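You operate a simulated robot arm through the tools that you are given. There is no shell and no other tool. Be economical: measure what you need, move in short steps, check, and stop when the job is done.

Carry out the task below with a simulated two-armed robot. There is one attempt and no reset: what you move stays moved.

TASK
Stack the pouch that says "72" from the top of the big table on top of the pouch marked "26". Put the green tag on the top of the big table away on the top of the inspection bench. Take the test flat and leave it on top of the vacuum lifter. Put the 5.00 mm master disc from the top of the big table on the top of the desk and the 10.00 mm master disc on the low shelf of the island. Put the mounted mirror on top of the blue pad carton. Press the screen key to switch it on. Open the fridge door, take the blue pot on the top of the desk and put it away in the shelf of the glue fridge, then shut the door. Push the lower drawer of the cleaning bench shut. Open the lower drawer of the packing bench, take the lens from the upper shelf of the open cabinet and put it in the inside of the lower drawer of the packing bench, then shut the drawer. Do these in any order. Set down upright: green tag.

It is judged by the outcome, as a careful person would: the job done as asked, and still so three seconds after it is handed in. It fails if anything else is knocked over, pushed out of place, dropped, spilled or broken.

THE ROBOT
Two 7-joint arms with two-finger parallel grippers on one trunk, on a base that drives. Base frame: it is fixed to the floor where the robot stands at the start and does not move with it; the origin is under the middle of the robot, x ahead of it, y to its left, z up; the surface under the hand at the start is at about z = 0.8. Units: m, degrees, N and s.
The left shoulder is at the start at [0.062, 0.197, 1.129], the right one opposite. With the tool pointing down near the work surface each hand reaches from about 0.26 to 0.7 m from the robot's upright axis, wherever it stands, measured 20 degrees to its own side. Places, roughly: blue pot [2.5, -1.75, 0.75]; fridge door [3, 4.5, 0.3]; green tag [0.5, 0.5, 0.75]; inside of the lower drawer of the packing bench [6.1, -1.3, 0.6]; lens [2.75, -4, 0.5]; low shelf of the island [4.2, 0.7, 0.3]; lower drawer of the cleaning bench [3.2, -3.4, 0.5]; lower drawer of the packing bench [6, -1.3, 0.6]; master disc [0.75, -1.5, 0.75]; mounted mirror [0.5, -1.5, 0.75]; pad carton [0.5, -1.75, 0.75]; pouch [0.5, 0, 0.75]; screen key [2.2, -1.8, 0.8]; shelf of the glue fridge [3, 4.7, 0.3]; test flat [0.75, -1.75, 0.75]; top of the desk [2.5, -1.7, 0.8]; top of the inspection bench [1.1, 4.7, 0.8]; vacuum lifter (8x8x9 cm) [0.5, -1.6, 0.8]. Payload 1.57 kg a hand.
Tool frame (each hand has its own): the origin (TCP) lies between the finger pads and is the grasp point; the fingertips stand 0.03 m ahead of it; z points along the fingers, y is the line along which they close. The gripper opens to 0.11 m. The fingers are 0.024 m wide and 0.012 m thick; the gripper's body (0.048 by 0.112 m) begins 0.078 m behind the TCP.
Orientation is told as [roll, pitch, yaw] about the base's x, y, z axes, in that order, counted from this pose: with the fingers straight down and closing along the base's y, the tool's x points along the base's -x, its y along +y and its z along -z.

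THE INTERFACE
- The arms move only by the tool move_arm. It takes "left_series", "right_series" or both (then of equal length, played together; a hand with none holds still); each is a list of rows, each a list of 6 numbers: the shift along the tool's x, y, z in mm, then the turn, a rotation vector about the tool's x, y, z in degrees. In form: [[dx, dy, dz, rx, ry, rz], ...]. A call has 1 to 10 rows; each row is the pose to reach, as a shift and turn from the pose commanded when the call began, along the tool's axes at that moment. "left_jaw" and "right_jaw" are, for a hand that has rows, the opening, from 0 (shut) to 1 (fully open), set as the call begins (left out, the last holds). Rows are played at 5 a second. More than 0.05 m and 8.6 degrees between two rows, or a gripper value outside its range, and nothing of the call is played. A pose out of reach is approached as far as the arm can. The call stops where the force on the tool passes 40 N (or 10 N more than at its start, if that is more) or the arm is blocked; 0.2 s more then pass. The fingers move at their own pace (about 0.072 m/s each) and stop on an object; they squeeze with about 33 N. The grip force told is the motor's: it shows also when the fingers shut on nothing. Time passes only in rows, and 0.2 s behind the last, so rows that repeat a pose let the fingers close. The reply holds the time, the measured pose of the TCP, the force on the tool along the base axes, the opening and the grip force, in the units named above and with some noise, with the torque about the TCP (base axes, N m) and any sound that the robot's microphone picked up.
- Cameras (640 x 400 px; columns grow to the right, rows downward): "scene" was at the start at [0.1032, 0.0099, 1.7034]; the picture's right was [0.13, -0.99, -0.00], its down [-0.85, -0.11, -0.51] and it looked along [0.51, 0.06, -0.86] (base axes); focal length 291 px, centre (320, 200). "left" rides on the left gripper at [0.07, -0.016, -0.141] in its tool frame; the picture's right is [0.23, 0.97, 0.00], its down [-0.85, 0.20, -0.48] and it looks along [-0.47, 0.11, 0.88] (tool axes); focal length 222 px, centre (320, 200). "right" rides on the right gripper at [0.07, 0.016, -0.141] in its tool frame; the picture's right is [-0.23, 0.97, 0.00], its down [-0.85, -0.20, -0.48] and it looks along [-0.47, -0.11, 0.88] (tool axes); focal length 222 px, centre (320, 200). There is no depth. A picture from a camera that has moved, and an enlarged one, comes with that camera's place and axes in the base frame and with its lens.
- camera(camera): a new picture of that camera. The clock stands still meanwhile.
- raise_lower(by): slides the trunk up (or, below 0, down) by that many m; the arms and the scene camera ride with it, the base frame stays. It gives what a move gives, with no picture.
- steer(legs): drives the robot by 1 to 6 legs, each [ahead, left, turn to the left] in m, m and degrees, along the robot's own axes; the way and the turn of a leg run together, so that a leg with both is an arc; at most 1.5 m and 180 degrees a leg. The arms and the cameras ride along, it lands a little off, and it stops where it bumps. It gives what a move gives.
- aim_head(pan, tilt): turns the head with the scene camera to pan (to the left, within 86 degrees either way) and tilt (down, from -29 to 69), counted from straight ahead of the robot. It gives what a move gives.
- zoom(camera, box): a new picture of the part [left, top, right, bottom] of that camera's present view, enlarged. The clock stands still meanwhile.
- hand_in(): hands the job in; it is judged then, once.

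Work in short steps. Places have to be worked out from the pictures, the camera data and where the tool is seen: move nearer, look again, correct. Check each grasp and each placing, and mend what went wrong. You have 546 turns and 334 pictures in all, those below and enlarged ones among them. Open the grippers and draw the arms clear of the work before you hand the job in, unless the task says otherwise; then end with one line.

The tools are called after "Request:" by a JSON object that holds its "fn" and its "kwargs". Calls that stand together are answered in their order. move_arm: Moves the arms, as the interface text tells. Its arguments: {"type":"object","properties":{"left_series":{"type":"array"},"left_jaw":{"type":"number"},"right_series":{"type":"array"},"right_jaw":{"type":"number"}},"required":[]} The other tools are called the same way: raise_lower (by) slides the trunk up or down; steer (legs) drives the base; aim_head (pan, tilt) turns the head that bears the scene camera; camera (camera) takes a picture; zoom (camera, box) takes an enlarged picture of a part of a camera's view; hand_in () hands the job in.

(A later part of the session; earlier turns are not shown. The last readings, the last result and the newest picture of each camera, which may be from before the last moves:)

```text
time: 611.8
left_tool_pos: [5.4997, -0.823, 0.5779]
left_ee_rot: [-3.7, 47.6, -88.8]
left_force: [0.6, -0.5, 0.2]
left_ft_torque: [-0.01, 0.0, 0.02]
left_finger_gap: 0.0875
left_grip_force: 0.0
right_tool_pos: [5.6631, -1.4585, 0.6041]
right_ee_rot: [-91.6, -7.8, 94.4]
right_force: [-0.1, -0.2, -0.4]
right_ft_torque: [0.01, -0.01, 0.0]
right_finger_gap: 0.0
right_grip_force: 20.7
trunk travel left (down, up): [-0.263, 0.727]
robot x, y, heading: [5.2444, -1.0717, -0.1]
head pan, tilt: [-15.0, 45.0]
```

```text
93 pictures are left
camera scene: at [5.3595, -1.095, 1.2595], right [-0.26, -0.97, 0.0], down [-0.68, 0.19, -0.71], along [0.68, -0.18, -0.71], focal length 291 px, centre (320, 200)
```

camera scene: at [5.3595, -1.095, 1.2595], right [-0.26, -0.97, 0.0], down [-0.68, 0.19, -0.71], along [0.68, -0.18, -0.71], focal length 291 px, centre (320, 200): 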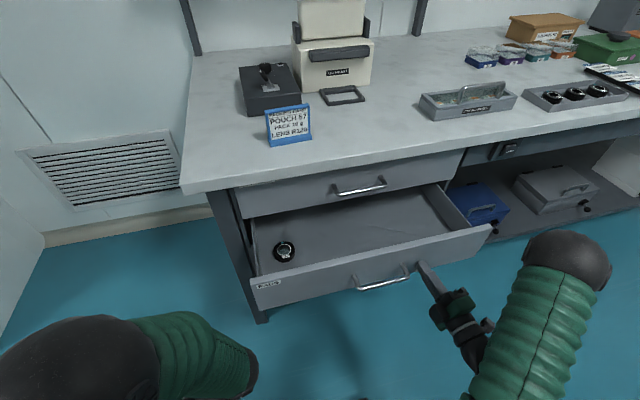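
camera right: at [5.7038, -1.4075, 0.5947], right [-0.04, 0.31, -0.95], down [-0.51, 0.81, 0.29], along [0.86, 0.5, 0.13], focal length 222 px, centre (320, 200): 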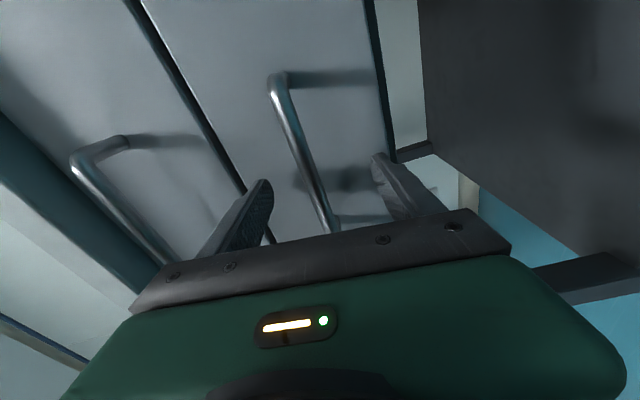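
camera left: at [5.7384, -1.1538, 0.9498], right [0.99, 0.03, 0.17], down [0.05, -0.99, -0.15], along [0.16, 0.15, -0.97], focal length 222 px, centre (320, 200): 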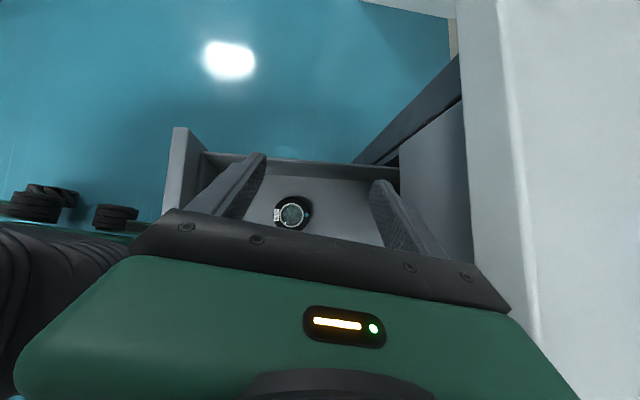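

The fingertips push the front beside the handle. I keep driving forward until it is shut.

Request:
{"fn": "steer", "kwargs": {"legs": [[0.2, 0, 0]]}}

Request:
{"fn": "camera", "kwargs": {"camera": "scene"}}

```text
time: 613.4
left_tool_pos: [5.6949, -0.8249, 0.5767]
left_ee_rot: [-3.5, 47.6, -88.9]
left_force: [-0.2, 0.0, -0.9]
left_ft_torque: [0.02, 0.02, 0.02]
left_finger_gap: 0.0879
left_grip_force: 0.0
right_tool_pos: [5.8545, -1.4595, 0.6055]
right_ee_rot: [-91.6, -7.7, 94.2]
right_force: [-0.1, -0.2, 0.0]
right_ft_torque: [0.01, -0.02, 0.02]
right_finger_gap: 0.0001
right_grip_force: 21.6
trunk travel left (down, up): [-0.263, 0.727]
robot x, y, heading: [5.4433, -1.0736, -0.5]
head pan, tilt: [-15.0, 45.0]
```

```text
92 pictures are left
camera scene: at [5.5529, -1.0963, 1.2596], right [-0.27, -0.96, 0.0], down [-0.68, 0.19, -0.71], along [0.68, -0.19, -0.71], focal length 291 px, centre (320, 200)
```

scene: 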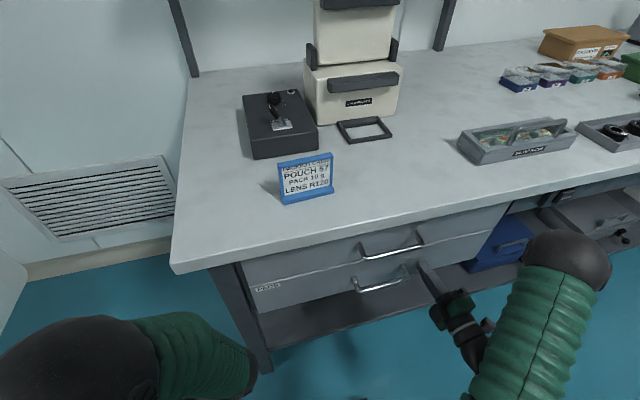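

Request:
{"fn": "steer", "kwargs": {"legs": [[0.04, 0, 0]]}}

Request:
{"fn": "zoom", "kwargs": {"camera": "scene", "box": [200, 180, 540, 380]}}

```text
time: 614.1
left_tool_pos: [5.7011, -0.8244, 0.5785]
left_ee_rot: [-3.4, 47.5, -88.7]
left_force: [-0.5, 0.0, 0.7]
left_ft_torque: [0.02, 0.03, -0.03]
left_finger_gap: 0.088
left_grip_force: 0.1
right_tool_pos: [5.8545, -1.4609, 0.6053]
right_ee_rot: [-91.2, -8.0, 93.8]
right_force: [-16.5, 1.6, 7.4]
right_ft_torque: [-0.03, -0.16, -0.07]
right_finger_gap: 0.0
right_grip_force: 21.5
trunk travel left (down, up): [-0.263, 0.727]
robot x, y, heading: [5.451, -1.0738, -0.4]
head pan, tilt: [-15.0, 45.0]
stopped in leg 1: the force on the tool passed its limit at 77 N (the readings are from after the stop); the commanded pose is now the measured one
```

```text
1.88 times, centred on (370, 280) of scene
camera zoom: at [5.5561, -1.0948, 1.2601], right [-0.27, -0.96, 0.0], down [-0.68, 0.19, -0.71], along [0.68, -0.19, -0.71], focal length 548 px, centre (226, 49)
```

zoom: 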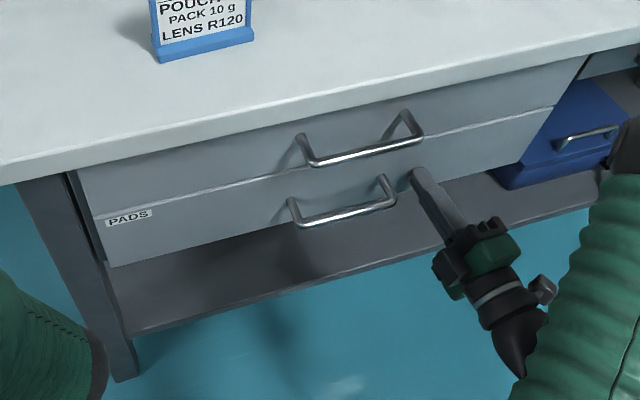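

The drawer is shut. Next the desk's north side: I back off, raise the trunk and drive back west.

Request:
{"fn": "steer", "kwargs": {"legs": [[-0.3, 0.1, 0]]}}

Request:
{"fn": "raise_lower", "kwargs": {"by": 0.4}}

Request:
{"fn": "steer", "kwargs": {"legs": [[-1.0, 0, 0], [-0.9, 0, 0]]}}

Request:
{"fn": "steer", "kwargs": {"legs": [[0, 0, -130]]}}

Request:
{"fn": "aim_head", "kwargs": {"pan": 0, "tilt": 30}}

Request:
{"fn": "camera", "kwargs": {"camera": "scene"}}

```text
time: 616.2
left_tool_pos: [5.4097, -0.7245, 0.5777]
left_ee_rot: [-3.5, 47.6, -89.3]
left_force: [-0.7, 0.4, -0.2]
left_ft_torque: [-0.02, 0.0, 0.01]
left_finger_gap: 0.0881
left_grip_force: 0.0
right_tool_pos: [5.5603, -1.3608, 0.6035]
right_ee_rot: [-91.1, -7.9, 93.3]
right_force: [0.0, 0.1, -1.0]
right_ft_torque: [-0.03, 0.01, 0.03]
right_finger_gap: 0.0
right_grip_force: 21.4
trunk travel left (down, up): [-0.263, 0.727]
robot x, y, heading: [5.1522, -0.9739, -0.8]
head pan, tilt: [-15.0, 45.0]
```

```text
time: 620.0
left_tool_pos: [5.4109, -0.7256, 0.9788]
left_ee_rot: [-3.5, 47.5, -89.4]
left_force: [-0.4, 0.3, 0.0]
left_ft_torque: [0.02, -0.02, -0.04]
left_finger_gap: 0.0879
left_grip_force: 0.0
right_tool_pos: [5.5609, -1.3608, 1.0064]
right_ee_rot: [-91.2, -7.8, 93.2]
right_force: [-1.0, -0.1, -1.2]
right_ft_torque: [0.0, 0.02, -0.04]
right_finger_gap: 0.0
right_grip_force: 21.0
trunk travel left (down, up): [-0.663, 0.327]
robot x, y, heading: [5.1578, -0.971, -1.1]
head pan, tilt: [-15.0, 45.0]
```

```text
time: 629.5
left_tool_pos: [3.5283, -0.693, 0.9775]
left_ee_rot: [-3.6, 47.5, -90.1]
left_force: [-0.1, -0.6, 0.9]
left_ft_torque: [0.02, 0.0, 0.01]
left_finger_gap: 0.0881
left_grip_force: 0.1
right_tool_pos: [3.6727, -1.3328, 1.0046]
right_ee_rot: [-91.0, -7.9, 92.6]
right_force: [0.3, -0.5, 0.5]
right_ft_torque: [-0.04, 0.02, 0.0]
right_finger_gap: 0.0001
right_grip_force: 21.1
trunk travel left (down, up): [-0.663, 0.327]
robot x, y, heading: [3.2702, -0.9393, -1.7]
head pan, tilt: [-15.0, 45.0]
```

```text
time: 635.3
left_tool_pos: [3.2882, -1.293, 0.9784]
left_ee_rot: [-3.6, 47.5, 140.0]
left_force: [0.9, 0.3, 0.2]
left_ft_torque: [0.03, 0.01, 0.02]
left_finger_gap: 0.0881
left_grip_force: 0.0
right_tool_pos: [2.7088, -0.9917, 1.0052]
right_ee_rot: [-91.1, -7.9, -37.5]
right_force: [1.0, -0.4, 0.0]
right_ft_torque: [-0.01, 0.02, 0.02]
right_finger_gap: 0.0
right_grip_force: 21.3
trunk travel left (down, up): [-0.663, 0.327]
robot x, y, heading: [3.2682, -0.9378, -131.7]
head pan, tilt: [-15.0, 45.0]
```

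```text
time: 636.0
left_tool_pos: [3.2893, -1.2933, 0.9775]
left_ee_rot: [-3.5, 47.5, 140.0]
left_force: [-0.7, -0.5, 0.3]
left_ft_torque: [-0.02, 0.02, -0.01]
left_finger_gap: 0.0878
left_grip_force: 0.0
right_tool_pos: [2.7097, -0.9913, 1.0052]
right_ee_rot: [-91.2, -7.9, -37.4]
right_force: [0.6, 0.4, 0.2]
right_ft_torque: [-0.01, -0.01, 0.0]
right_finger_gap: 0.0002
right_grip_force: 21.4
trunk travel left (down, up): [-0.663, 0.327]
robot x, y, heading: [3.2689, -0.9377, -131.7]
head pan, tilt: [0.0, 30.0]
```

```text
90 pictures are left
camera scene: at [3.1872, -1.0263, 1.6822], right [-0.75, 0.67, 0.0], down [0.34, 0.37, -0.86], along [-0.58, -0.65, -0.5], focal length 291 px, centre (320, 200)
```

scene: 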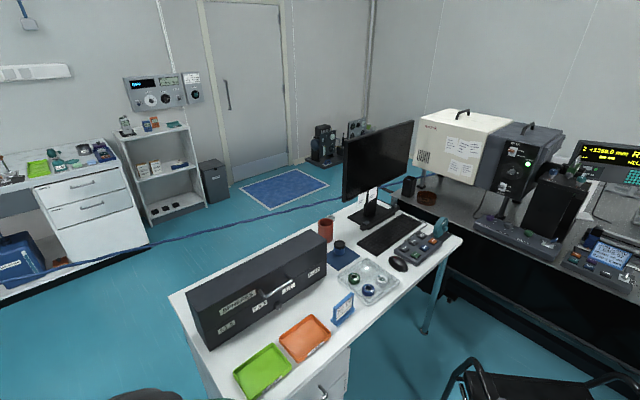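

Request:
{"fn": "zoom", "kwargs": {"camera": "scene", "box": [300, 120, 480, 310]}}

Request:
{"fn": "zoom", "kwargs": {"camera": "scene", "box": [380, 200, 470, 270]}}

```text
2.11 times, centred on (390, 215) of scene
camera zoom: at [3.1872, -1.0263, 1.6822], right [-0.75, 0.67, 0.0], down [0.34, 0.37, -0.86], along [-0.58, -0.65, -0.5], focal length 612 px, centre (173, 168)
```

zoom: 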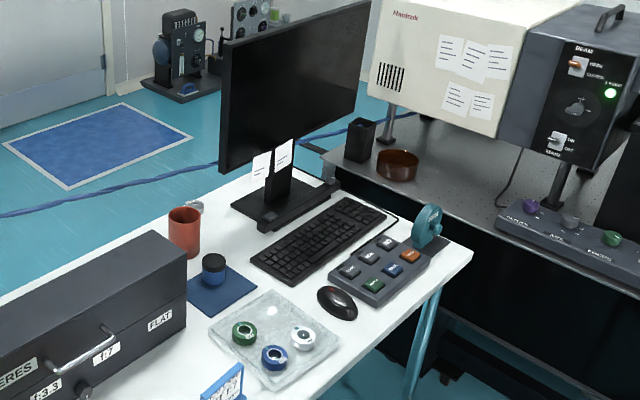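

```text
5.71 times, centred on (425, 235) of scene
camera zoom: at [3.1872, -1.0263, 1.6822], right [-0.75, 0.67, 0.0], down [0.34, 0.37, -0.86], along [-0.58, -0.65, -0.5], focal length 1662 px, centre (-280, 0)
```

zoom: 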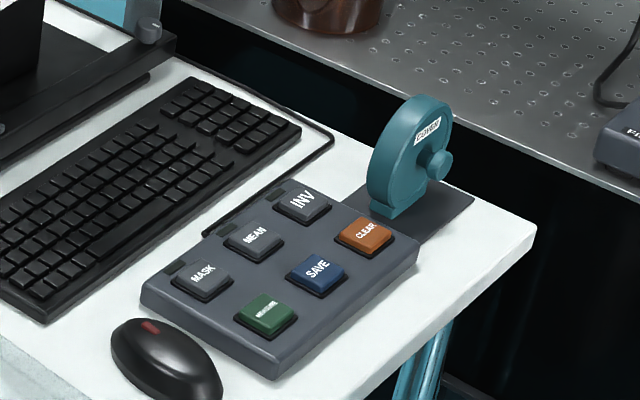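

Request:
{"fn": "zoom", "kwargs": {"camera": "scene", "box": [350, 170, 430, 230]}}

```text
6.67 times, centred on (390, 200) of scene
camera zoom: at [3.1872, -1.0263, 1.6822], right [-0.75, 0.67, 0.0], down [0.34, 0.37, -0.86], along [-0.58, -0.65, -0.5], focal length 1939 px, centre (-147, 200)
```

zoom: 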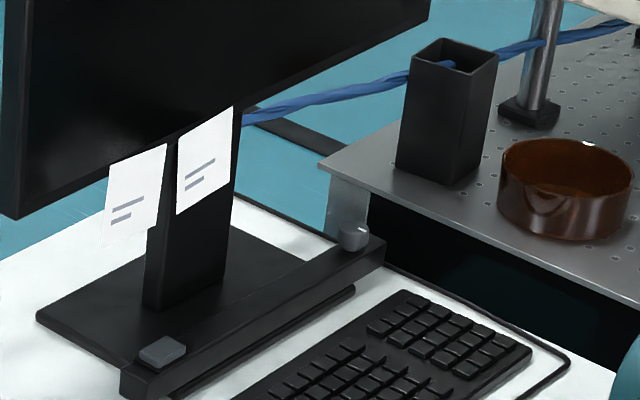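

The blue pot is the jar on the blue mat; the screen key is the grey key on the bar at the monitor's foot, near (2.15, -1.82, 0.80). I check where the chair stands.

Request:
{"fn": "aim_head", "kwargs": {"pan": -40, "tilt": 35}}

Request:
{"fn": "camera", "kwargs": {"camera": "scene"}}

```text
time: 637.1
left_tool_pos: [3.2894, -1.2932, 0.9774]
left_ee_rot: [-3.5, 47.5, 139.9]
left_force: [0.1, 0.3, -0.8]
left_ft_torque: [0.01, -0.05, -0.03]
left_finger_gap: 0.0878
left_grip_force: 0.1
right_tool_pos: [2.7094, -0.9922, 1.0046]
right_ee_rot: [-91.2, -7.8, -37.5]
right_force: [0.8, -0.9, 1.1]
right_ft_torque: [-0.05, 0.02, 0.01]
right_finger_gap: 0.0
right_grip_force: 21.1
trunk travel left (down, up): [-0.663, 0.327]
robot x, y, heading: [3.2635, -0.9405, -131.6]
head pan, tilt: [-40.0, 35.0]
```

```text
86 pictures are left
camera scene: at [3.1602, -0.9716, 1.6744], right [-0.14, 0.99, 0.0], down [0.57, 0.08, -0.82], along [-0.81, -0.12, -0.58], focal length 291 px, centre (320, 200)
```

scene: 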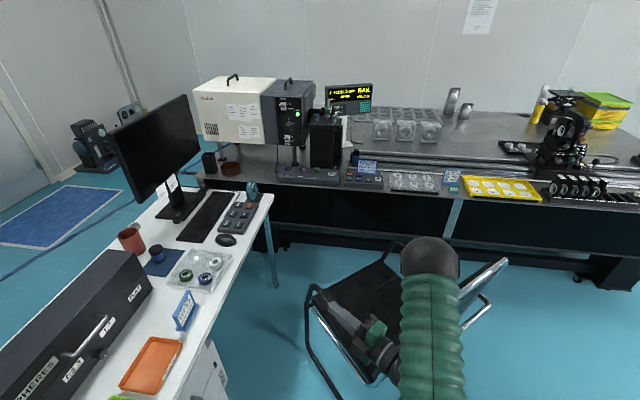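

The chair blocks the direct approach, so I'll stand east of it at about (2.8, -1.17) facing the desk and reach forward-right to the key. I raise a bit and drive there.

Request:
{"fn": "raise_lower", "kwargs": {"by": 0.12}}

Request:
{"fn": "steer", "kwargs": {"legs": [[0, 0, 41.6], [0.1, -0.44, 0]]}}

Request:
{"fn": "aim_head", "kwargs": {"pan": -20, "tilt": 50}}

Request:
{"fn": "camera", "kwargs": {"camera": "scene"}}

```text
time: 638.6
left_tool_pos: [3.2898, -1.2926, 1.0973]
left_ee_rot: [-3.5, 47.5, 140.0]
left_force: [-0.2, -0.1, -0.2]
left_ft_torque: [-0.02, 0.0, 0.01]
left_finger_gap: 0.0882
left_grip_force: 0.0
right_tool_pos: [2.7096, -0.9917, 1.1247]
right_ee_rot: [-91.2, -7.9, -37.4]
right_force: [-0.8, -1.1, -0.6]
right_ft_torque: [-0.01, 0.01, -0.02]
right_finger_gap: 0.0001
right_grip_force: 21.0
trunk travel left (down, up): [-0.783, 0.207]
robot x, y, heading: [3.2672, -0.9365, -132.1]
head pan, tilt: [-40.0, 35.0]
```

```text
time: 642.8
left_tool_pos: [3.2131, -1.2631, 1.0896]
left_ee_rot: [-3.7, 45.7, -177.9]
left_force: [1.9, 1.2, -0.1]
left_ft_torque: [-0.08, 0.08, -0.04]
left_finger_gap: 0.0879
left_grip_force: 0.1
right_tool_pos: [2.5806, -1.4299, 1.1393]
right_ee_rot: [-91.2, -6.0, 4.7]
right_force: [1.3, -0.7, 0.1]
right_ft_torque: [0.03, 0.0, -0.12]
right_finger_gap: 0.0
right_grip_force: 21.1
trunk travel left (down, up): [-0.783, 0.207]
robot x, y, heading: [2.9228, -1.0201, -89.6]
head pan, tilt: [-40.0, 35.0]
stopped in leg 2: the robot was blocked; the commanded pose is now the measured one
```

```text
time: 643.6
left_tool_pos: [3.2059, -1.2676, 1.0924]
left_ee_rot: [-3.5, 46.0, -177.9]
left_force: [-0.6, 0.1, -0.8]
left_ft_torque: [0.0, 0.02, -0.04]
left_finger_gap: 0.0879
left_grip_force: 0.1
right_tool_pos: [2.574, -1.4325, 1.1363]
right_ee_rot: [-91.1, -6.4, 4.8]
right_force: [-0.1, 0.5, -0.4]
right_ft_torque: [-0.03, 0.02, 0.02]
right_finger_gap: 0.0
right_grip_force: 20.7
trunk travel left (down, up): [-0.783, 0.207]
robot x, y, heading: [2.9244, -1.0222, -89.8]
head pan, tilt: [-20.0, 50.0]
```

```text
85 pictures are left
camera scene: at [2.9231, -1.1241, 1.7729], right [-0.94, 0.34, 0.01], down [0.25, 0.72, -0.65], along [-0.23, -0.6, -0.76], focal length 291 px, centre (320, 200)
```

scene: 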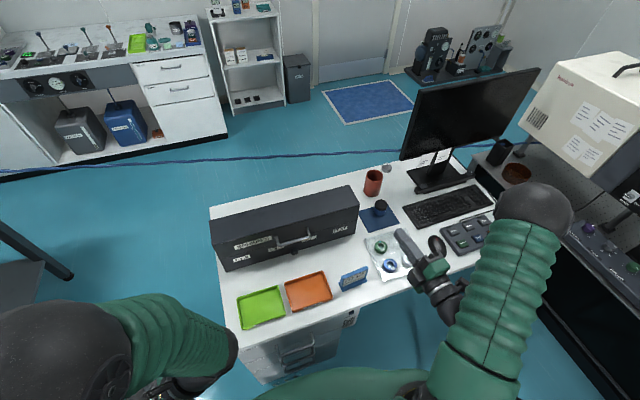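

I was blocked, presumably by the chair. I look down to the right at it.

Request:
{"fn": "aim_head", "kwargs": {"pan": -80, "tilt": 55}}

Request:
{"fn": "camera", "kwargs": {"camera": "scene"}}

```text
time: 644.9
left_tool_pos: [3.1799, -1.2671, 1.0967]
left_ee_rot: [-3.3, 47.1, -177.9]
left_force: [0.0, -0.2, 0.5]
left_ft_torque: [0.03, 0.0, 0.01]
left_finger_gap: 0.088
left_grip_force: 0.1
right_tool_pos: [2.5471, -1.4319, 1.1289]
right_ee_rot: [-91.1, -7.5, 4.6]
right_force: [-0.3, -0.7, -0.4]
right_ft_torque: [0.0, 0.03, 0.04]
right_finger_gap: 0.0002
right_grip_force: 21.5
trunk travel left (down, up): [-0.783, 0.207]
robot x, y, heading: [2.9196, -1.0196, -89.9]
head pan, tilt: [-80.0, 55.0]
```

```text
84 pictures are left
camera scene: at [2.8371, -1.0637, 1.7656], right [-0.18, 0.98, 0.0], down [0.81, 0.15, -0.57], along [-0.56, -0.1, -0.82], focal length 291 px, centre (320, 200)
```

scene: 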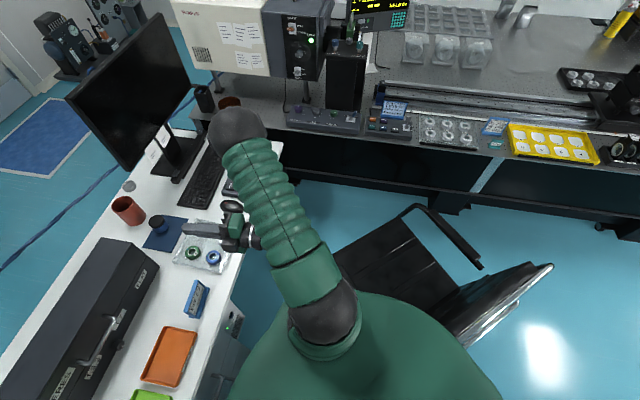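

The chair hasn't moved. From here the key is ~0.85 m from the right shoulder, just reachable with the arm stretched. I edge closer to the desk, lower the trunk, and turn the hand to point forward-right.

Request:
{"fn": "steer", "kwargs": {"legs": [[0.085, 0, 0]]}}

Request:
{"fn": "move_arm", "kwargs": {"right_series": [[0, 0, 0, 0, 8, 0], [0, 0, 0, 0, 16, 0], [0, 0, 0, 0, 24, 0], [0, 0, 0, 0, 32, 0], [0, 0, 0, 0, 40, 0]]}}

Request:
{"fn": "raise_lower", "kwargs": {"by": -0.15}}

Request:
{"fn": "aim_head", "kwargs": {"pan": -35, "tilt": 45}}

Request:
{"fn": "camera", "kwargs": {"camera": "scene"}}

```text
time: 646.0
left_tool_pos: [3.1902, -1.3426, 1.0962]
left_ee_rot: [-2.8, 46.8, -177.4]
left_force: [1.0, 0.0, -0.1]
left_ft_torque: [-0.04, -0.03, -0.04]
left_finger_gap: 0.0876
left_grip_force: 0.1
right_tool_pos: [2.5589, -1.5072, 1.135]
right_ee_rot: [-91.6, -7.2, 4.7]
right_force: [0.2, -0.8, 0.5]
right_ft_torque: [0.02, -0.01, 0.01]
right_finger_gap: 0.0
right_grip_force: 21.0
trunk travel left (down, up): [-0.783, 0.207]
robot x, y, heading: [2.9189, -1.1034, -89.8]
head pan, tilt: [-80.0, 55.0]
```

```text
time: 647.2
left_tool_pos: [3.1895, -1.3481, 1.0959]
left_ee_rot: [-2.8, 46.7, -177.4]
left_force: [-0.7, 0.4, 0.4]
left_ft_torque: [-0.04, 0.03, -0.05]
left_finger_gap: 0.0879
left_grip_force: 0.1
right_tool_pos: [2.5581, -1.538, 1.1057]
right_ee_rot: [-86.5, -6.3, -35.8]
right_force: [1.1, 0.5, 1.1]
right_ft_torque: [0.0, 0.0, -0.01]
right_finger_gap: 0.0
right_grip_force: 21.2
right hand out of reach, approached as far as the arm can: row 1, 2, 3, 4, 5
trunk travel left (down, up): [-0.783, 0.207]
robot x, y, heading: [2.9219, -1.1023, -89.6]
head pan, tilt: [-80.0, 55.0]
```

```text
time: 648.9
left_tool_pos: [3.1892, -1.35, 0.9453]
left_ee_rot: [-3.1, 46.6, -177.7]
left_force: [-0.5, 0.6, -0.4]
left_ft_torque: [0.02, -0.02, -0.04]
left_finger_gap: 0.0882
left_grip_force: 0.0
right_tool_pos: [2.5585, -1.5402, 0.9546]
right_ee_rot: [-86.5, -6.1, -35.7]
right_force: [0.1, 0.0, -0.3]
right_ft_torque: [-0.01, 0.01, 0.02]
right_finger_gap: 0.0
right_grip_force: 21.8
trunk travel left (down, up): [-0.633, 0.357]
robot x, y, heading: [2.9242, -1.1049, -89.8]
head pan, tilt: [-80.0, 55.0]
```

```text
time: 650.0
left_tool_pos: [3.1912, -1.3501, 0.9449]
left_ee_rot: [-3.2, 46.5, -177.7]
left_force: [0.0, 0.2, 0.9]
left_ft_torque: [0.0, -0.02, -0.01]
left_finger_gap: 0.088
left_grip_force: 0.0
right_tool_pos: [2.5584, -1.541, 0.9541]
right_ee_rot: [-86.4, -6.2, -35.7]
right_force: [-0.8, 0.8, -0.4]
right_ft_torque: [-0.01, 0.02, 0.03]
right_finger_gap: 0.0
right_grip_force: 21.4
trunk travel left (down, up): [-0.633, 0.357]
robot x, y, heading: [2.9224, -1.1034, -89.9]
head pan, tilt: [-35.0, 45.0]
```

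```text
83 pictures are left
camera scene: at [2.8758, -1.1997, 1.6296], right [-0.82, 0.57, 0.0], down [0.41, 0.58, -0.71], along [-0.4, -0.58, -0.71], focal length 291 px, centre (320, 200)
```

scene: 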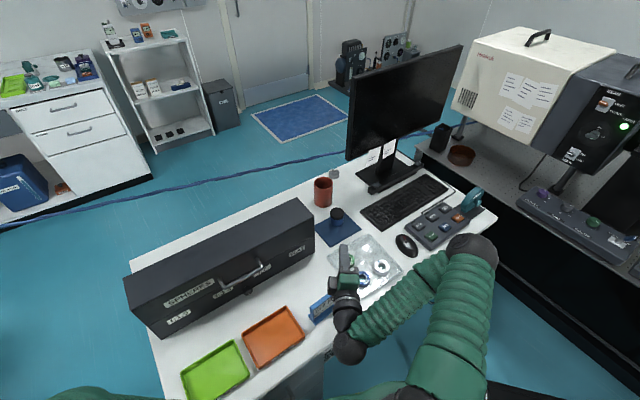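

The hand points the right way. I extend toward the key at z≈0.92.

Request:
{"fn": "move_arm", "kwargs": {"right_series": [[15, 3, 38, 0, 0, 0], [30, 6, 76, 0, 0, 0], [45, 9, 114, 0, 0, 0], [60, 12, 152, 0, 0, 0], [75, 15, 190, 0, 0, 0], [90, 18, 228, 0, 0, 0], [105, 21, 266, 0, 0, 0], [120, 24, 304, 0, 0, 0]]}}

Request:
{"fn": "camera", "kwargs": {"camera": "scene"}}

```text
time: 651.8
left_tool_pos: [3.1884, -1.3522, 0.9448]
left_ee_rot: [-3.1, 46.6, -177.6]
left_force: [-1.4, 0.0, -0.2]
left_ft_torque: [0.03, -0.02, 0.02]
left_finger_gap: 0.0881
left_grip_force: 0.0
right_tool_pos: [2.2864, -1.7196, 0.8981]
right_ee_rot: [-86.3, -6.2, -35.8]
right_force: [0.3, 0.2, -0.1]
right_ft_torque: [-0.02, 0.0, 0.03]
right_finger_gap: 0.0
right_grip_force: 21.0
trunk travel left (down, up): [-0.633, 0.357]
robot x, y, heading: [2.9211, -1.1043, -89.7]
head pan, tilt: [-35.0, 45.0]
```

```text
82 pictures are left
camera scene: at [2.8739, -1.2021, 1.6294], right [-0.82, 0.57, 0.0], down [0.41, 0.58, -0.7], along [-0.4, -0.58, -0.71], focal length 291 px, centre (320, 200)
```

scene: 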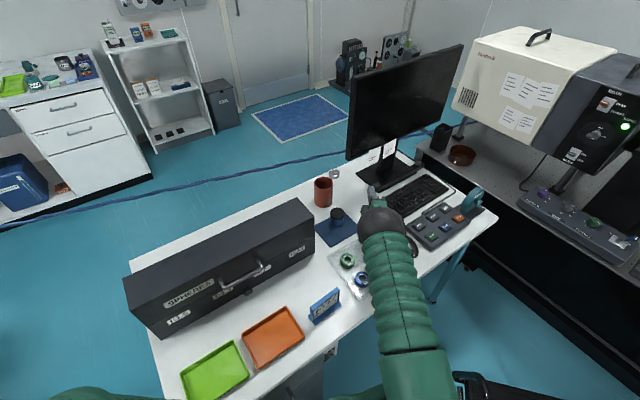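

Request:
{"fn": "camera", "kwargs": {"camera": "right"}}

Request:
{"fn": "zoom", "kwargs": {"camera": "scene", "box": [330, 130, 450, 250]}}

```text
81 pictures are left
camera right: at [2.3129, -1.5653, 0.8841], right [0.31, -0.14, -0.94], down [0.94, -0.1, 0.32], along [-0.14, -0.98, 0.1], focal length 222 px, centre (320, 200)
```

right: 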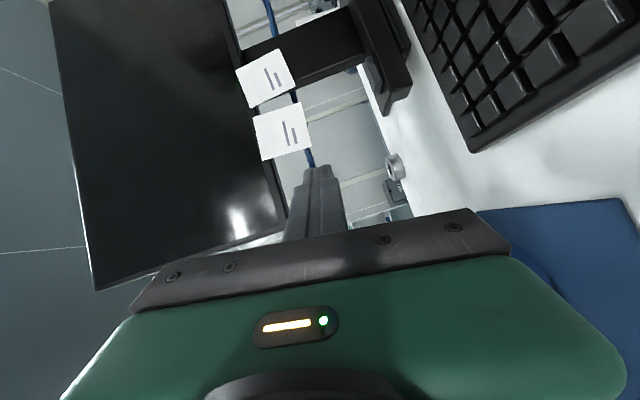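

```text
3.33 times, centred on (390, 190) of scene
camera zoom: at [2.8739, -1.2021, 1.6294], right [-0.82, 0.57, 0.0], down [0.41, 0.58, -0.7], along [-0.4, -0.58, -0.71], focal length 970 px, centre (87, 233)
```

zoom: 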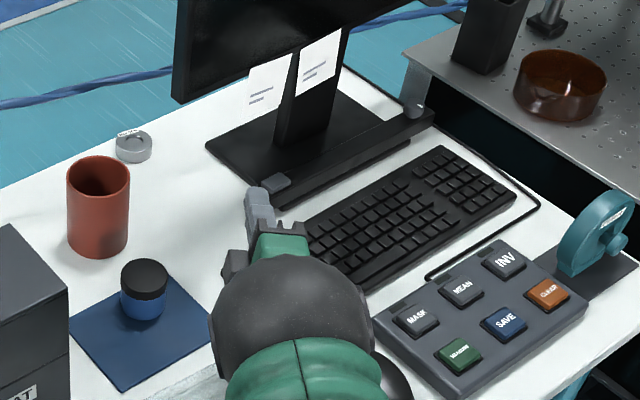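

The fingertip is ~15 cm from the key at (2.147, -1.824). I move over it.

Request:
{"fn": "move_arm", "kwargs": {"right_series": [[13, 2, 33, 0, 0, 0], [27, 4, 67, 0, 0, 0], [40, 6, 100, 0, 0, 0], [52, 8, 130, 0, 0, 0]]}}

Request:
{"fn": "zoom", "kwargs": {"camera": "scene", "box": [330, 130, 450, 250]}}

```text
time: 652.8
left_tool_pos: [3.1889, -1.3519, 0.9455]
left_ee_rot: [-2.9, 46.4, -177.6]
left_force: [-0.5, -0.3, -0.5]
left_ft_torque: [0.0, 0.01, -0.01]
left_finger_gap: 0.088
left_grip_force: 0.0
right_tool_pos: [2.183, -1.7826, 0.8843]
right_ee_rot: [-86.1, -6.2, -35.6]
right_force: [0.1, 0.2, 0.1]
right_ft_torque: [0.01, -0.03, 0.02]
right_finger_gap: 0.0001
right_grip_force: 21.4
right hand out of reach, approached as far as the arm can: row 4
trunk travel left (down, up): [-0.633, 0.357]
robot x, y, heading: [2.9238, -1.105, -89.7]
head pan, tilt: [-35.0, 45.0]
```

```text
3.33 times, centred on (390, 190) of scene
camera zoom: at [2.8724, -1.2004, 1.6295], right [-0.82, 0.57, 0.0], down [0.41, 0.58, -0.7], along [-0.4, -0.58, -0.71], focal length 970 px, centre (87, 233)
```

zoom: 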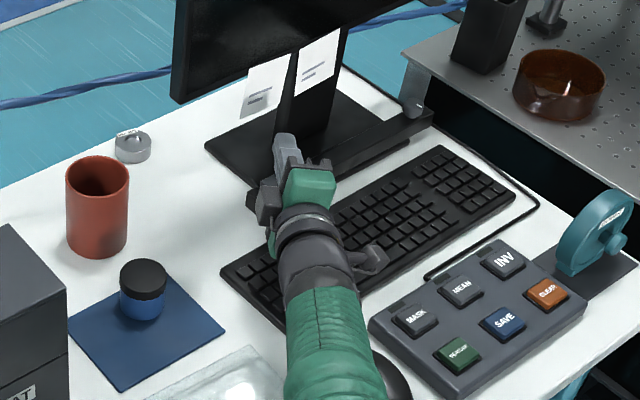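

Just 2.5 cm short. I try nudging the base a little forward and right.

Request:
{"fn": "steer", "kwargs": {"legs": [[0.012, -0.022, 0]]}}

Request:
{"fn": "zoom", "kwargs": {"camera": "scene", "box": [350, 140, 430, 200]}}

```text
time: 653.6
left_tool_pos: [3.1757, -1.3647, 0.9431]
left_ee_rot: [-2.6, 45.9, -177.1]
left_force: [0.2, 0.0, 0.7]
left_ft_torque: [-0.06, 0.05, -0.05]
left_finger_gap: 0.0882
left_grip_force: 0.0
right_tool_pos: [2.1689, -1.7959, 0.8925]
right_ee_rot: [-86.8, -5.9, -35.6]
right_force: [1.4, -0.4, 0.5]
right_ft_torque: [0.0, 0.0, -0.08]
right_finger_gap: 0.0002
right_grip_force: 20.9
trunk travel left (down, up): [-0.633, 0.357]
robot x, y, heading: [2.9052, -1.1149, -89.5]
head pan, tilt: [-35.0, 45.0]
```

```text
6.67 times, centred on (390, 170) of scene
camera zoom: at [2.862, -1.2104, 1.6299], right [-0.82, 0.57, 0.0], down [0.4, 0.58, -0.71], along [-0.41, -0.58, -0.71], focal length 1939 px, centre (-147, 400)
```

zoom: 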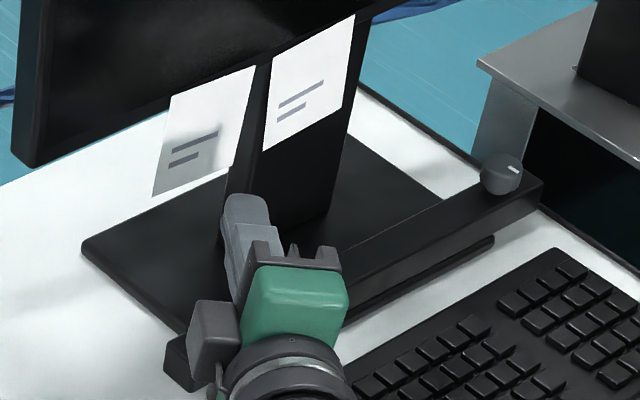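

The fingertip is right above the key, but the gripper's tall side would touch the keyboard first. I roll the hand another −90° (camera up) so its thin side is vertical.

Request:
{"fn": "move_arm", "kwargs": {"right_series": [[0, 0, 0, 0, 0, -8.5], [0, 0, 0, 0, 0, -17], [0, 0, 0, 0, 0, -25.5], [0, 0, 0, 0, 0, -34], [0, 0, 0, 0, 0, -42.5], [0, 0, 0, 0, 0, -51], [0, 0, 0, 0, 0, -59.5], [0, 0, 0, 0, 0, -68], [0, 0, 0, 0, 0, -76.5], [0, 0, 0, 0, 0, -85]]}}

Request:
{"fn": "zoom", "kwargs": {"camera": "scene", "box": [350, 140, 430, 200]}}

```text
time: 655.8
left_tool_pos: [3.1706, -1.3665, 0.9443]
left_ee_rot: [-2.1, 46.0, -176.8]
left_force: [-0.1, -0.9, 0.1]
left_ft_torque: [0.01, -0.01, 0.0]
left_finger_gap: 0.0883
left_grip_force: 0.0
right_tool_pos: [2.1659, -1.7957, 0.8878]
right_ee_rot: [-72.8, 78.6, -18.4]
right_force: [-0.1, 0.1, -0.7]
right_ft_torque: [0.03, -0.02, -0.02]
right_finger_gap: 0.0
right_grip_force: 20.8
trunk travel left (down, up): [-0.633, 0.357]
robot x, y, heading: [2.9023, -1.1113, -89.7]
head pan, tilt: [-35.0, 45.0]
```

```text
6.67 times, centred on (390, 170) of scene
camera zoom: at [2.8539, -1.2127, 1.6295], right [-0.82, 0.57, 0.0], down [0.41, 0.58, -0.7], along [-0.4, -0.58, -0.71], focal length 1939 px, centre (-147, 400)
```

zoom: 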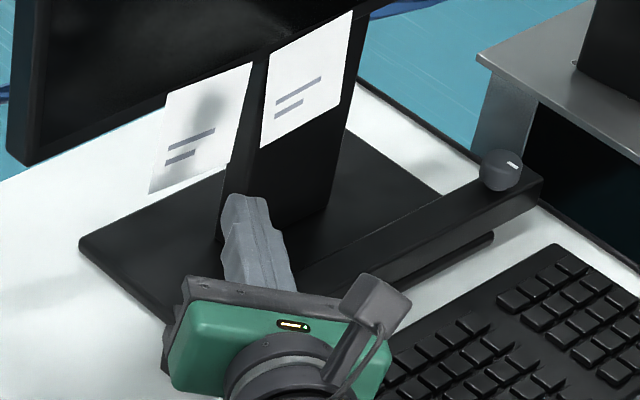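

Request:
{"fn": "camera", "kwargs": {"camera": "right"}}

```text
76 pictures are left
camera right: at [2.22, -1.6681, 0.963], right [-0.73, 0.55, -0.41], down [0.59, 0.22, -0.77], along [-0.33, -0.81, -0.49], focal length 222 px, centre (320, 200)
```

right: 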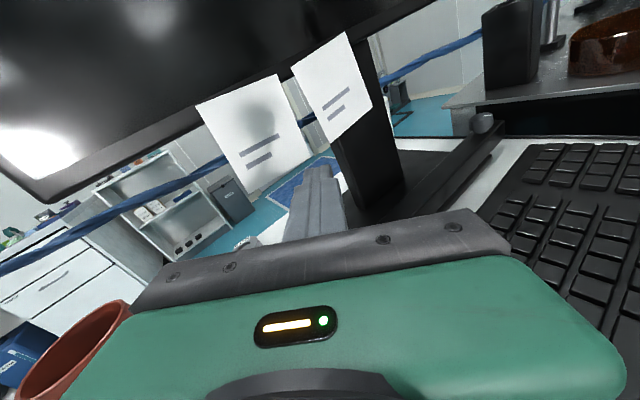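

I tilt the fingers 12° down, then lower with the trunk toward the key.

Request:
{"fn": "move_arm", "kwargs": {"right_series": [[0, 0, 0, 0, -6, 0], [0, 0, 0, 0, -12, 0]]}}

Request:
{"fn": "raise_lower", "kwargs": {"by": -0.035}}

Request:
{"fn": "zoom", "kwargs": {"camera": "scene", "box": [350, 140, 430, 200]}}

```text
time: 656.4
left_tool_pos: [3.1725, -1.3662, 0.9443]
left_ee_rot: [-2.1, 46.0, -176.8]
left_force: [0.4, -0.4, 0.0]
left_ft_torque: [-0.03, 0.02, -0.03]
left_finger_gap: 0.0882
left_grip_force: 0.0
right_tool_pos: [2.166, -1.7967, 0.8897]
right_ee_rot: [-36.1, 71.1, 19.5]
right_force: [0.0, 0.5, 0.2]
right_ft_torque: [0.04, -0.01, 0.01]
right_finger_gap: 0.0
right_grip_force: 21.3
trunk travel left (down, up): [-0.633, 0.357]
robot x, y, heading: [2.9047, -1.114, -89.7]
head pan, tilt: [-35.0, 45.0]
```

```text
time: 657.2
left_tool_pos: [3.1723, -1.3674, 0.9089]
left_ee_rot: [-1.9, 45.9, -176.8]
left_force: [0.3, 0.1, -0.2]
left_ft_torque: [0.0, 0.02, 0.0]
left_finger_gap: 0.0881
left_grip_force: 0.1
right_tool_pos: [2.1661, -1.7965, 0.8555]
right_ee_rot: [-36.3, 71.2, 19.3]
right_force: [1.1, 0.5, -0.2]
right_ft_torque: [-0.01, -0.01, 0.0]
right_finger_gap: 0.0
right_grip_force: 21.3
trunk travel left (down, up): [-0.598, 0.392]
robot x, y, heading: [2.9, -1.1152, -89.9]
head pan, tilt: [-35.0, 45.0]
```

```text
6.67 times, centred on (390, 170) of scene
camera zoom: at [2.8548, -1.2125, 1.5945], right [-0.82, 0.57, 0.0], down [0.4, 0.58, -0.71], along [-0.4, -0.58, -0.71], focal length 1939 px, centre (-147, 400)
```

zoom: 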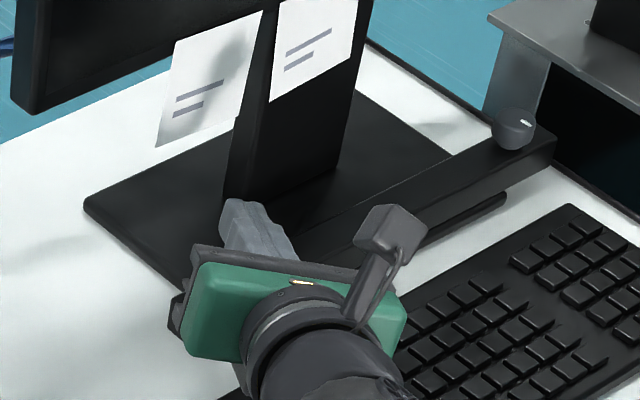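

Request:
{"fn": "raise_lower", "kwargs": {"by": -0.018}}

Request:
{"fn": "raise_lower", "kwargs": {"by": -0.008}}

Request:
{"fn": "raise_lower", "kwargs": {"by": -0.008}}

```text
time: 657.9
left_tool_pos: [3.1718, -1.3668, 0.8921]
left_ee_rot: [-2.1, 45.9, -176.7]
left_force: [0.3, 0.1, -0.3]
left_ft_torque: [0.02, 0.07, 0.01]
left_finger_gap: 0.088
left_grip_force: 0.0
right_tool_pos: [2.1668, -1.7963, 0.8379]
right_ee_rot: [-36.2, 71.2, 19.3]
right_force: [0.0, -0.9, 0.5]
right_ft_torque: [-0.03, 0.0, 0.02]
right_finger_gap: 0.0001
right_grip_force: 21.2
trunk travel left (down, up): [-0.58, 0.41]
robot x, y, heading: [2.9018, -1.1134, -89.8]
head pan, tilt: [-35.0, 45.0]
```

```text
time: 658.5
left_tool_pos: [3.1723, -1.3663, 0.8831]
left_ee_rot: [-2.1, 46.0, -176.8]
left_force: [0.0, -0.6, 0.3]
left_ft_torque: [0.01, 0.0, -0.01]
left_finger_gap: 0.0881
left_grip_force: 0.2
right_tool_pos: [2.1663, -1.7966, 0.8294]
right_ee_rot: [-36.3, 71.2, 19.3]
right_force: [0.9, -0.8, 1.3]
right_ft_torque: [-0.02, 0.02, 0.02]
right_finger_gap: 0.0
right_grip_force: 21.0
trunk travel left (down, up): [-0.572, 0.418]
robot x, y, heading: [2.9021, -1.1141, -89.8]
head pan, tilt: [-35.0, 45.0]
heard: click
```

```text
time: 659.0
left_tool_pos: [3.1727, -1.3657, 0.8754]
left_ee_rot: [-2.1, 46.0, -176.9]
left_force: [0.4, 0.0, -0.3]
left_ft_torque: [0.01, -0.02, -0.02]
left_finger_gap: 0.0879
left_grip_force: 0.0
right_tool_pos: [2.1668, -1.7955, 0.8231]
right_ee_rot: [-36.7, 71.3, 19.0]
right_force: [-2.6, -0.3, 8.9]
right_ft_torque: [-0.23, 0.2, -0.02]
right_finger_gap: 0.0003
right_grip_force: 21.2
trunk travel left (down, up): [-0.564, 0.426]
robot x, y, heading: [2.9016, -1.1158, -89.6]
head pan, tilt: [-35.0, 45.0]
heard: click
```

Clicks heard. I raise and check whether the screen is on.

Request:
{"fn": "raise_lower", "kwargs": {"by": 0.05}}

Request:
{"fn": "camera", "kwargs": {"camera": "scene"}}

```text
time: 659.9
left_tool_pos: [3.1718, -1.3675, 0.9253]
left_ee_rot: [-2.2, 46.0, -177.0]
left_force: [-0.5, -0.1, 0.1]
left_ft_torque: [-0.01, 0.04, 0.0]
left_finger_gap: 0.0882
left_grip_force: 0.1
right_tool_pos: [2.1669, -1.7959, 0.8703]
right_ee_rot: [-36.0, 71.1, 19.5]
right_force: [0.0, -0.2, 0.1]
right_ft_torque: [0.01, -0.02, 0.03]
right_finger_gap: 0.0
right_grip_force: 21.4
trunk travel left (down, up): [-0.614, 0.376]
robot x, y, heading: [2.903, -1.1159, -89.9]
head pan, tilt: [-35.0, 45.0]
```

```text
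74 pictures are left
camera scene: at [2.8552, -1.2133, 1.6104], right [-0.82, 0.57, 0.0], down [0.4, 0.58, -0.7], along [-0.4, -0.58, -0.71], focal length 291 px, centre (320, 200)
```

scene: 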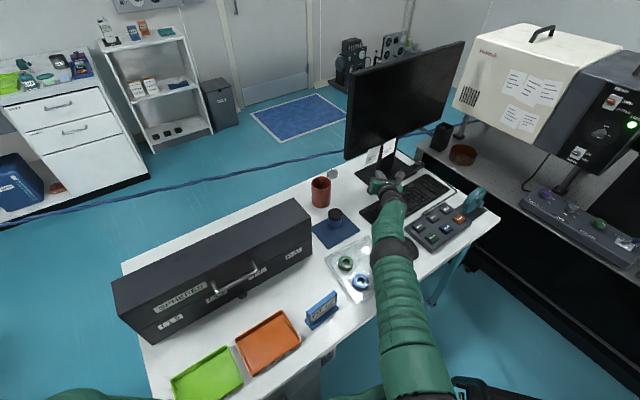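

The screen looks dark — two clicks may have toggled it twice. I press once more, in a single stroke.

Request:
{"fn": "raise_lower", "kwargs": {"by": -0.043}}

Request:
{"fn": "raise_lower", "kwargs": {"by": 0.05}}

Request:
{"fn": "camera", "kwargs": {"camera": "scene"}}

```text
time: 660.8
left_tool_pos: [3.1718, -1.3666, 0.8823]
left_ee_rot: [-2.1, 45.9, -176.9]
left_force: [-0.9, 0.1, -0.4]
left_ft_torque: [0.0, -0.01, -0.01]
left_finger_gap: 0.0879
left_grip_force: 0.1
right_tool_pos: [2.1669, -1.7956, 0.8289]
right_ee_rot: [-36.3, 71.1, 19.3]
right_force: [0.2, -1.3, 1.3]
right_ft_torque: [-0.02, 0.02, 0.03]
right_finger_gap: 0.0001
right_grip_force: 21.3
trunk travel left (down, up): [-0.571, 0.419]
robot x, y, heading: [2.9019, -1.1117, -89.6]
head pan, tilt: [-35.0, 45.0]
heard: click
```

```text
time: 661.7
left_tool_pos: [3.1722, -1.3673, 0.9331]
left_ee_rot: [-2.2, 46.0, -176.8]
left_force: [0.1, -0.3, 0.7]
left_ft_torque: [0.01, -0.04, 0.04]
left_finger_gap: 0.088
left_grip_force: 0.1
right_tool_pos: [2.1661, -1.7964, 0.8771]
right_ee_rot: [-36.1, 71.1, 19.5]
right_force: [-0.1, 0.4, 0.5]
right_ft_torque: [-0.03, 0.01, -0.01]
right_finger_gap: 0.0
right_grip_force: 21.3
trunk travel left (down, up): [-0.621, 0.369]
robot x, y, heading: [2.8995, -1.1126, -89.6]
head pan, tilt: [-35.0, 45.0]
```

```text
73 pictures are left
camera scene: at [2.8549, -1.2131, 1.6175], right [-0.82, 0.57, 0.0], down [0.4, 0.58, -0.7], along [-0.4, -0.58, -0.71], focal length 291 px, centre (320, 200)
```

scene: 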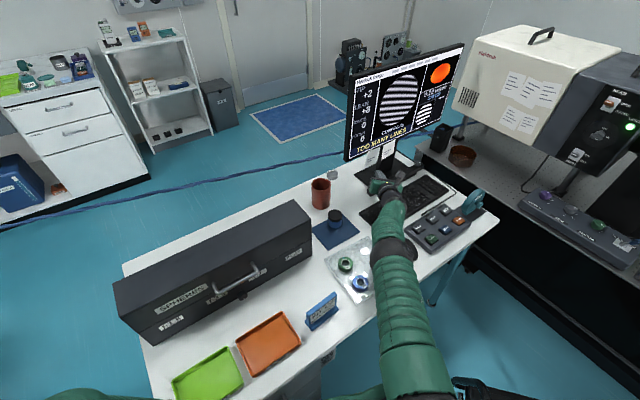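

The screen is on. Now the pot: I raise, retract from the monitor, and move over toward the pot.

Request:
{"fn": "raise_lower", "kwargs": {"by": 0.06}}

Request:
{"fn": "move_arm", "kwargs": {"right_series": [[0, 0, -45, 0, 0, 0], [0, 0, -90, 0, 0, 0], [0, 0, -135, 0, 0, 0], [0, 0, -170, 0, 0, 0]], "right_jaw": 0.8}}

```text
time: 662.7
left_tool_pos: [3.1717, -1.3658, 0.9928]
left_ee_rot: [-2.1, 46.0, -176.8]
left_force: [0.3, -0.2, -0.3]
left_ft_torque: [-0.03, -0.02, -0.01]
left_finger_gap: 0.0883
left_grip_force: 0.0
right_tool_pos: [2.1659, -1.7976, 0.9374]
right_ee_rot: [-36.2, 71.1, 19.5]
right_force: [-0.3, 0.3, -0.2]
right_ft_torque: [0.03, 0.0, 0.01]
right_finger_gap: 0.0
right_grip_force: 21.6
trunk travel left (down, up): [-0.681, 0.309]
robot x, y, heading: [2.902, -1.1117, -89.7]
head pan, tilt: [-35.0, 45.0]
```

```text
time: 663.7
left_tool_pos: [3.1721, -1.3672, 0.9914]
left_ee_rot: [-2.2, 46.0, -176.9]
left_force: [-0.8, -0.7, 0.3]
left_ft_torque: [-0.01, -0.01, 0.02]
left_finger_gap: 0.0881
left_grip_force: 0.0
right_tool_pos: [2.2552, -1.6566, 0.9824]
right_ee_rot: [-36.5, 71.3, 19.2]
right_force: [0.2, 0.4, 0.7]
right_ft_torque: [0.01, 0.02, -0.01]
right_finger_gap: 0.0878
right_grip_force: 0.2
trunk travel left (down, up): [-0.681, 0.309]
robot x, y, heading: [2.899, -1.1151, -89.8]
head pan, tilt: [-35.0, 45.0]
```

Request:
{"fn": "move_arm", "kwargs": {"right_series": [[-5, -37, -20, 0, 0, 0], [-10, -74, -40, 0, 0, 0], [-16, -110, -60, 0, 0, 0], [-21, -147, -80, 0, 0, 0], [-26, -184, -99, 0, 0, 0]]}}

Request:
{"fn": "camera", "kwargs": {"camera": "right"}}

```text
time: 665.1
left_tool_pos: [3.1701, -1.3672, 0.9921]
left_ee_rot: [-2.0, 45.8, -176.7]
left_force: [-0.9, 0.4, 0.4]
left_ft_torque: [0.0, 0.01, 0.01]
left_finger_gap: 0.0882
left_grip_force: 0.1
right_tool_pos: [2.4017, -1.6469, 1.0206]
right_ee_rot: [-37.0, 71.0, 11.5]
right_force: [-0.4, -0.6, 0.7]
right_ft_torque: [0.02, -0.01, 0.03]
right_finger_gap: 0.0881
right_grip_force: 0.0
trunk travel left (down, up): [-0.681, 0.309]
robot x, y, heading: [2.9035, -1.1151, -89.6]
head pan, tilt: [-35.0, 45.0]
stopped in row 5 (right hand): the arm was blocked; the commanded pose is now the measured one
```

```text
72 pictures are left
camera right: at [2.4538, -1.5362, 1.1217], right [-0.63, 0.67, -0.41], down [0.71, 0.28, -0.65], along [-0.32, -0.69, -0.65], focal length 222 px, centre (320, 200)
```

right: 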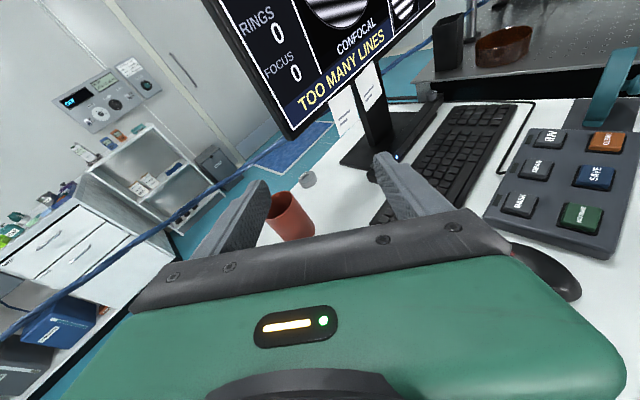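

The wrist is near its roll limit in this pose, so I'll use the other roll (as with the disc): fingers forward and ~35° down, closing horizontally. I retract and roll back.

Request:
{"fn": "move_arm", "kwargs": {"right_series": [[0, 0, -40, 0, 0, 8], [0, 0, -80, 0, 0, 16], [0, 0, -110, 0, 0, 24], [0, 0, -110, 0, 0, 32], [0, 0, -110, 0, 0, 40], [0, 0, -110, 0, 0, 48], [0, 0, -110, 0, 0, 56], [0, 0, -110, 0, 0, 64], [0, 0, -110, 0, 0, 72], [0, 0, -110, 0, 0, 80]]}}

Request:
{"fn": "move_arm", "kwargs": {"right_series": [[0, 0, 0, 0, 0, 8], [0, 0, 0, 0, 0, 16], [0, 0, 0, 0, 0, 24], [0, 0, 0, 0, 0, 32], [0, 0, 0, 0, 0, 40], [0, 0, 0, 0, 0, 48], [0, 0, 0, 0, 0, 56], [0, 0, 0, 0, 0, 64], [0, 0, 0, 0, 0, 72], [0, 0, 0, 0, 0, 80]]}}

Request:
{"fn": "camera", "kwargs": {"camera": "right"}}

```text
time: 665.8
left_tool_pos: [3.17, -1.367, 0.9939]
left_ee_rot: [-1.5, 45.7, -176.5]
left_force: [0.3, -0.3, 0.1]
left_ft_torque: [0.02, 0.03, 0.01]
left_finger_gap: 0.0882
left_grip_force: 0.1
right_tool_pos: [2.3821, -1.527, 1.0403]
right_ee_rot: [-60.0, 58.7, -24.4]
right_force: [0.0, 0.1, 0.0]
right_ft_torque: [0.04, -0.02, -0.02]
right_finger_gap: 0.0882
right_grip_force: 0.1
right hand out of reach, approached as far as the arm can: row 3
trunk travel left (down, up): [-0.681, 0.309]
robot x, y, heading: [2.9015, -1.1184, -89.8]
head pan, tilt: [-35.0, 45.0]
stopped in row 3 (right hand): the arm was blocked; the commanded pose is now the measured one
```

```text
time: 668.0
left_tool_pos: [3.1701, -1.3668, 0.9933]
left_ee_rot: [-1.5, 45.8, -176.5]
left_force: [-0.2, 0.2, 0.6]
left_ft_torque: [0.04, 0.02, 0.0]
left_finger_gap: 0.0883
left_grip_force: 0.1
right_tool_pos: [2.3853, -1.5309, 1.0402]
right_ee_rot: [-74.2, -17.4, -55.0]
right_force: [-0.5, 0.3, 0.0]
right_ft_torque: [-0.03, 0.01, 0.01]
right_finger_gap: 0.0881
right_grip_force: 0.1
trunk travel left (down, up): [-0.681, 0.309]
robot x, y, heading: [2.9017, -1.1122, -89.9]
head pan, tilt: [-35.0, 45.0]
```

```text
71 pictures are left
camera right: at [2.4576, -1.391, 1.0421], right [0.5, -0.26, -0.83], down [0.74, -0.36, 0.56], along [-0.44, -0.9, 0.01], focal length 222 px, centre (320, 200)
```

right: 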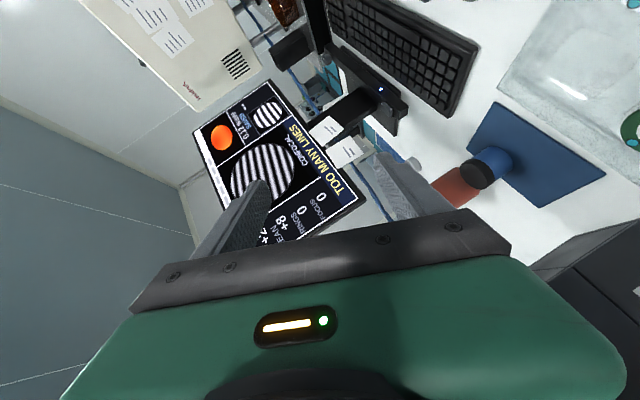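

I finish the roll (72° more) and then set yaw and a 35° down tilt.

Request:
{"fn": "move_arm", "kwargs": {"right_series": [[0, 0, 0, 0, 0, 8], [0, 0, 0, 0, 0, 16], [0, 0, 0, 0, 0, 24], [0, 0, 0, 0, 0, 32], [0, 0, 0, 0, 0, 40], [0, 0, 0, 0, 0, 48], [0, 0, 0, 0, 0, 56], [0, 0, 0, 0, 0, 64], [0, 0, 0, 0, 0, 72]]}}

Request:
{"fn": "move_arm", "kwargs": {"right_series": [[0, 0, 0, -6, 5, 0], [0, 0, 0, -12, 10, 0], [0, 0, 0, -18, 15, 0], [0, 0, 0, -23, 20, 0]]}}

Request:
{"fn": "camera", "kwargs": {"camera": "right"}}

```text
time: 670.0
left_tool_pos: [3.1705, -1.3671, 0.9934]
left_ee_rot: [-1.6, 45.8, -176.5]
left_force: [-0.4, 0.0, -0.1]
left_ft_torque: [-0.03, 0.01, -0.01]
left_finger_gap: 0.0879
left_grip_force: 0.0
right_tool_pos: [2.3858, -1.5303, 1.0406]
right_ee_rot: [0.6, -74.9, -140.7]
right_force: [-0.2, 0.6, 0.3]
right_ft_torque: [0.01, 0.02, 0.01]
right_finger_gap: 0.088
right_grip_force: 0.1
trunk travel left (down, up): [-0.681, 0.309]
robot x, y, heading: [2.9028, -1.1117, -89.8]
head pan, tilt: [-35.0, 45.0]
```

```text
time: 671.0
left_tool_pos: [3.1713, -1.3672, 0.9934]
left_ee_rot: [-1.5, 45.9, -176.5]
left_force: [-0.9, 1.1, 0.3]
left_ft_torque: [-0.01, 0.01, 0.0]
left_finger_gap: 0.0881
left_grip_force: 0.0
right_tool_pos: [2.3839, -1.5314, 1.0387]
right_ee_rot: [16.9, -55.2, -133.2]
right_force: [-0.2, 0.2, 0.3]
right_ft_torque: [0.01, -0.02, 0.0]
right_finger_gap: 0.0881
right_grip_force: 0.0
trunk travel left (down, up): [-0.681, 0.309]
robot x, y, heading: [2.8992, -1.1169, -89.6]
head pan, tilt: [-35.0, 45.0]
```

```text
70 pictures are left
camera right: at [2.4711, -1.4011, 1.0634], right [0.75, -0.56, 0.35], down [-0.35, 0.11, 0.93], along [-0.56, -0.82, -0.11], focal length 222 px, centre (320, 200)
```

right: 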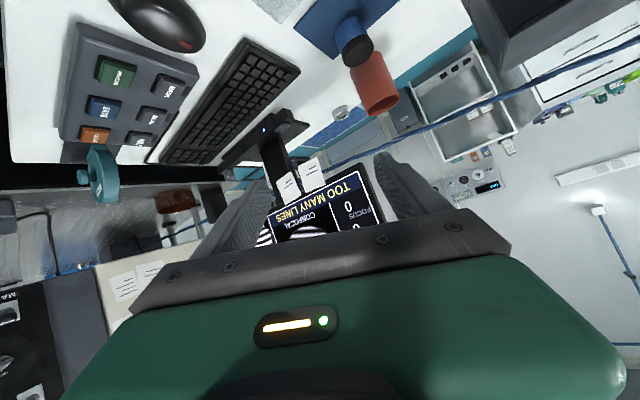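

Request:
{"fn": "move_arm", "kwargs": {"right_series": [[0, 0, 0, 2, 0, -4.6], [0, 0, 0, 3.8, 0, -9.2]]}}

```text
time: 671.6
left_tool_pos: [3.1701, -1.3668, 0.9931]
left_ee_rot: [-1.6, 45.7, -176.4]
left_force: [0.3, -0.7, 0.4]
left_ft_torque: [-0.01, -0.01, 0.04]
left_finger_gap: 0.0881
left_grip_force: 0.1
right_tool_pos: [2.3861, -1.5314, 1.0397]
right_ee_rot: [-0.6, -56.5, -116.8]
right_force: [-0.5, 0.1, -0.5]
right_ft_torque: [-0.05, -0.01, 0.02]
right_finger_gap: 0.0879
right_grip_force: 0.1
trunk travel left (down, up): [-0.681, 0.309]
robot x, y, heading: [2.9003, -1.1139, -89.8]
head pan, tilt: [-35.0, 45.0]
```

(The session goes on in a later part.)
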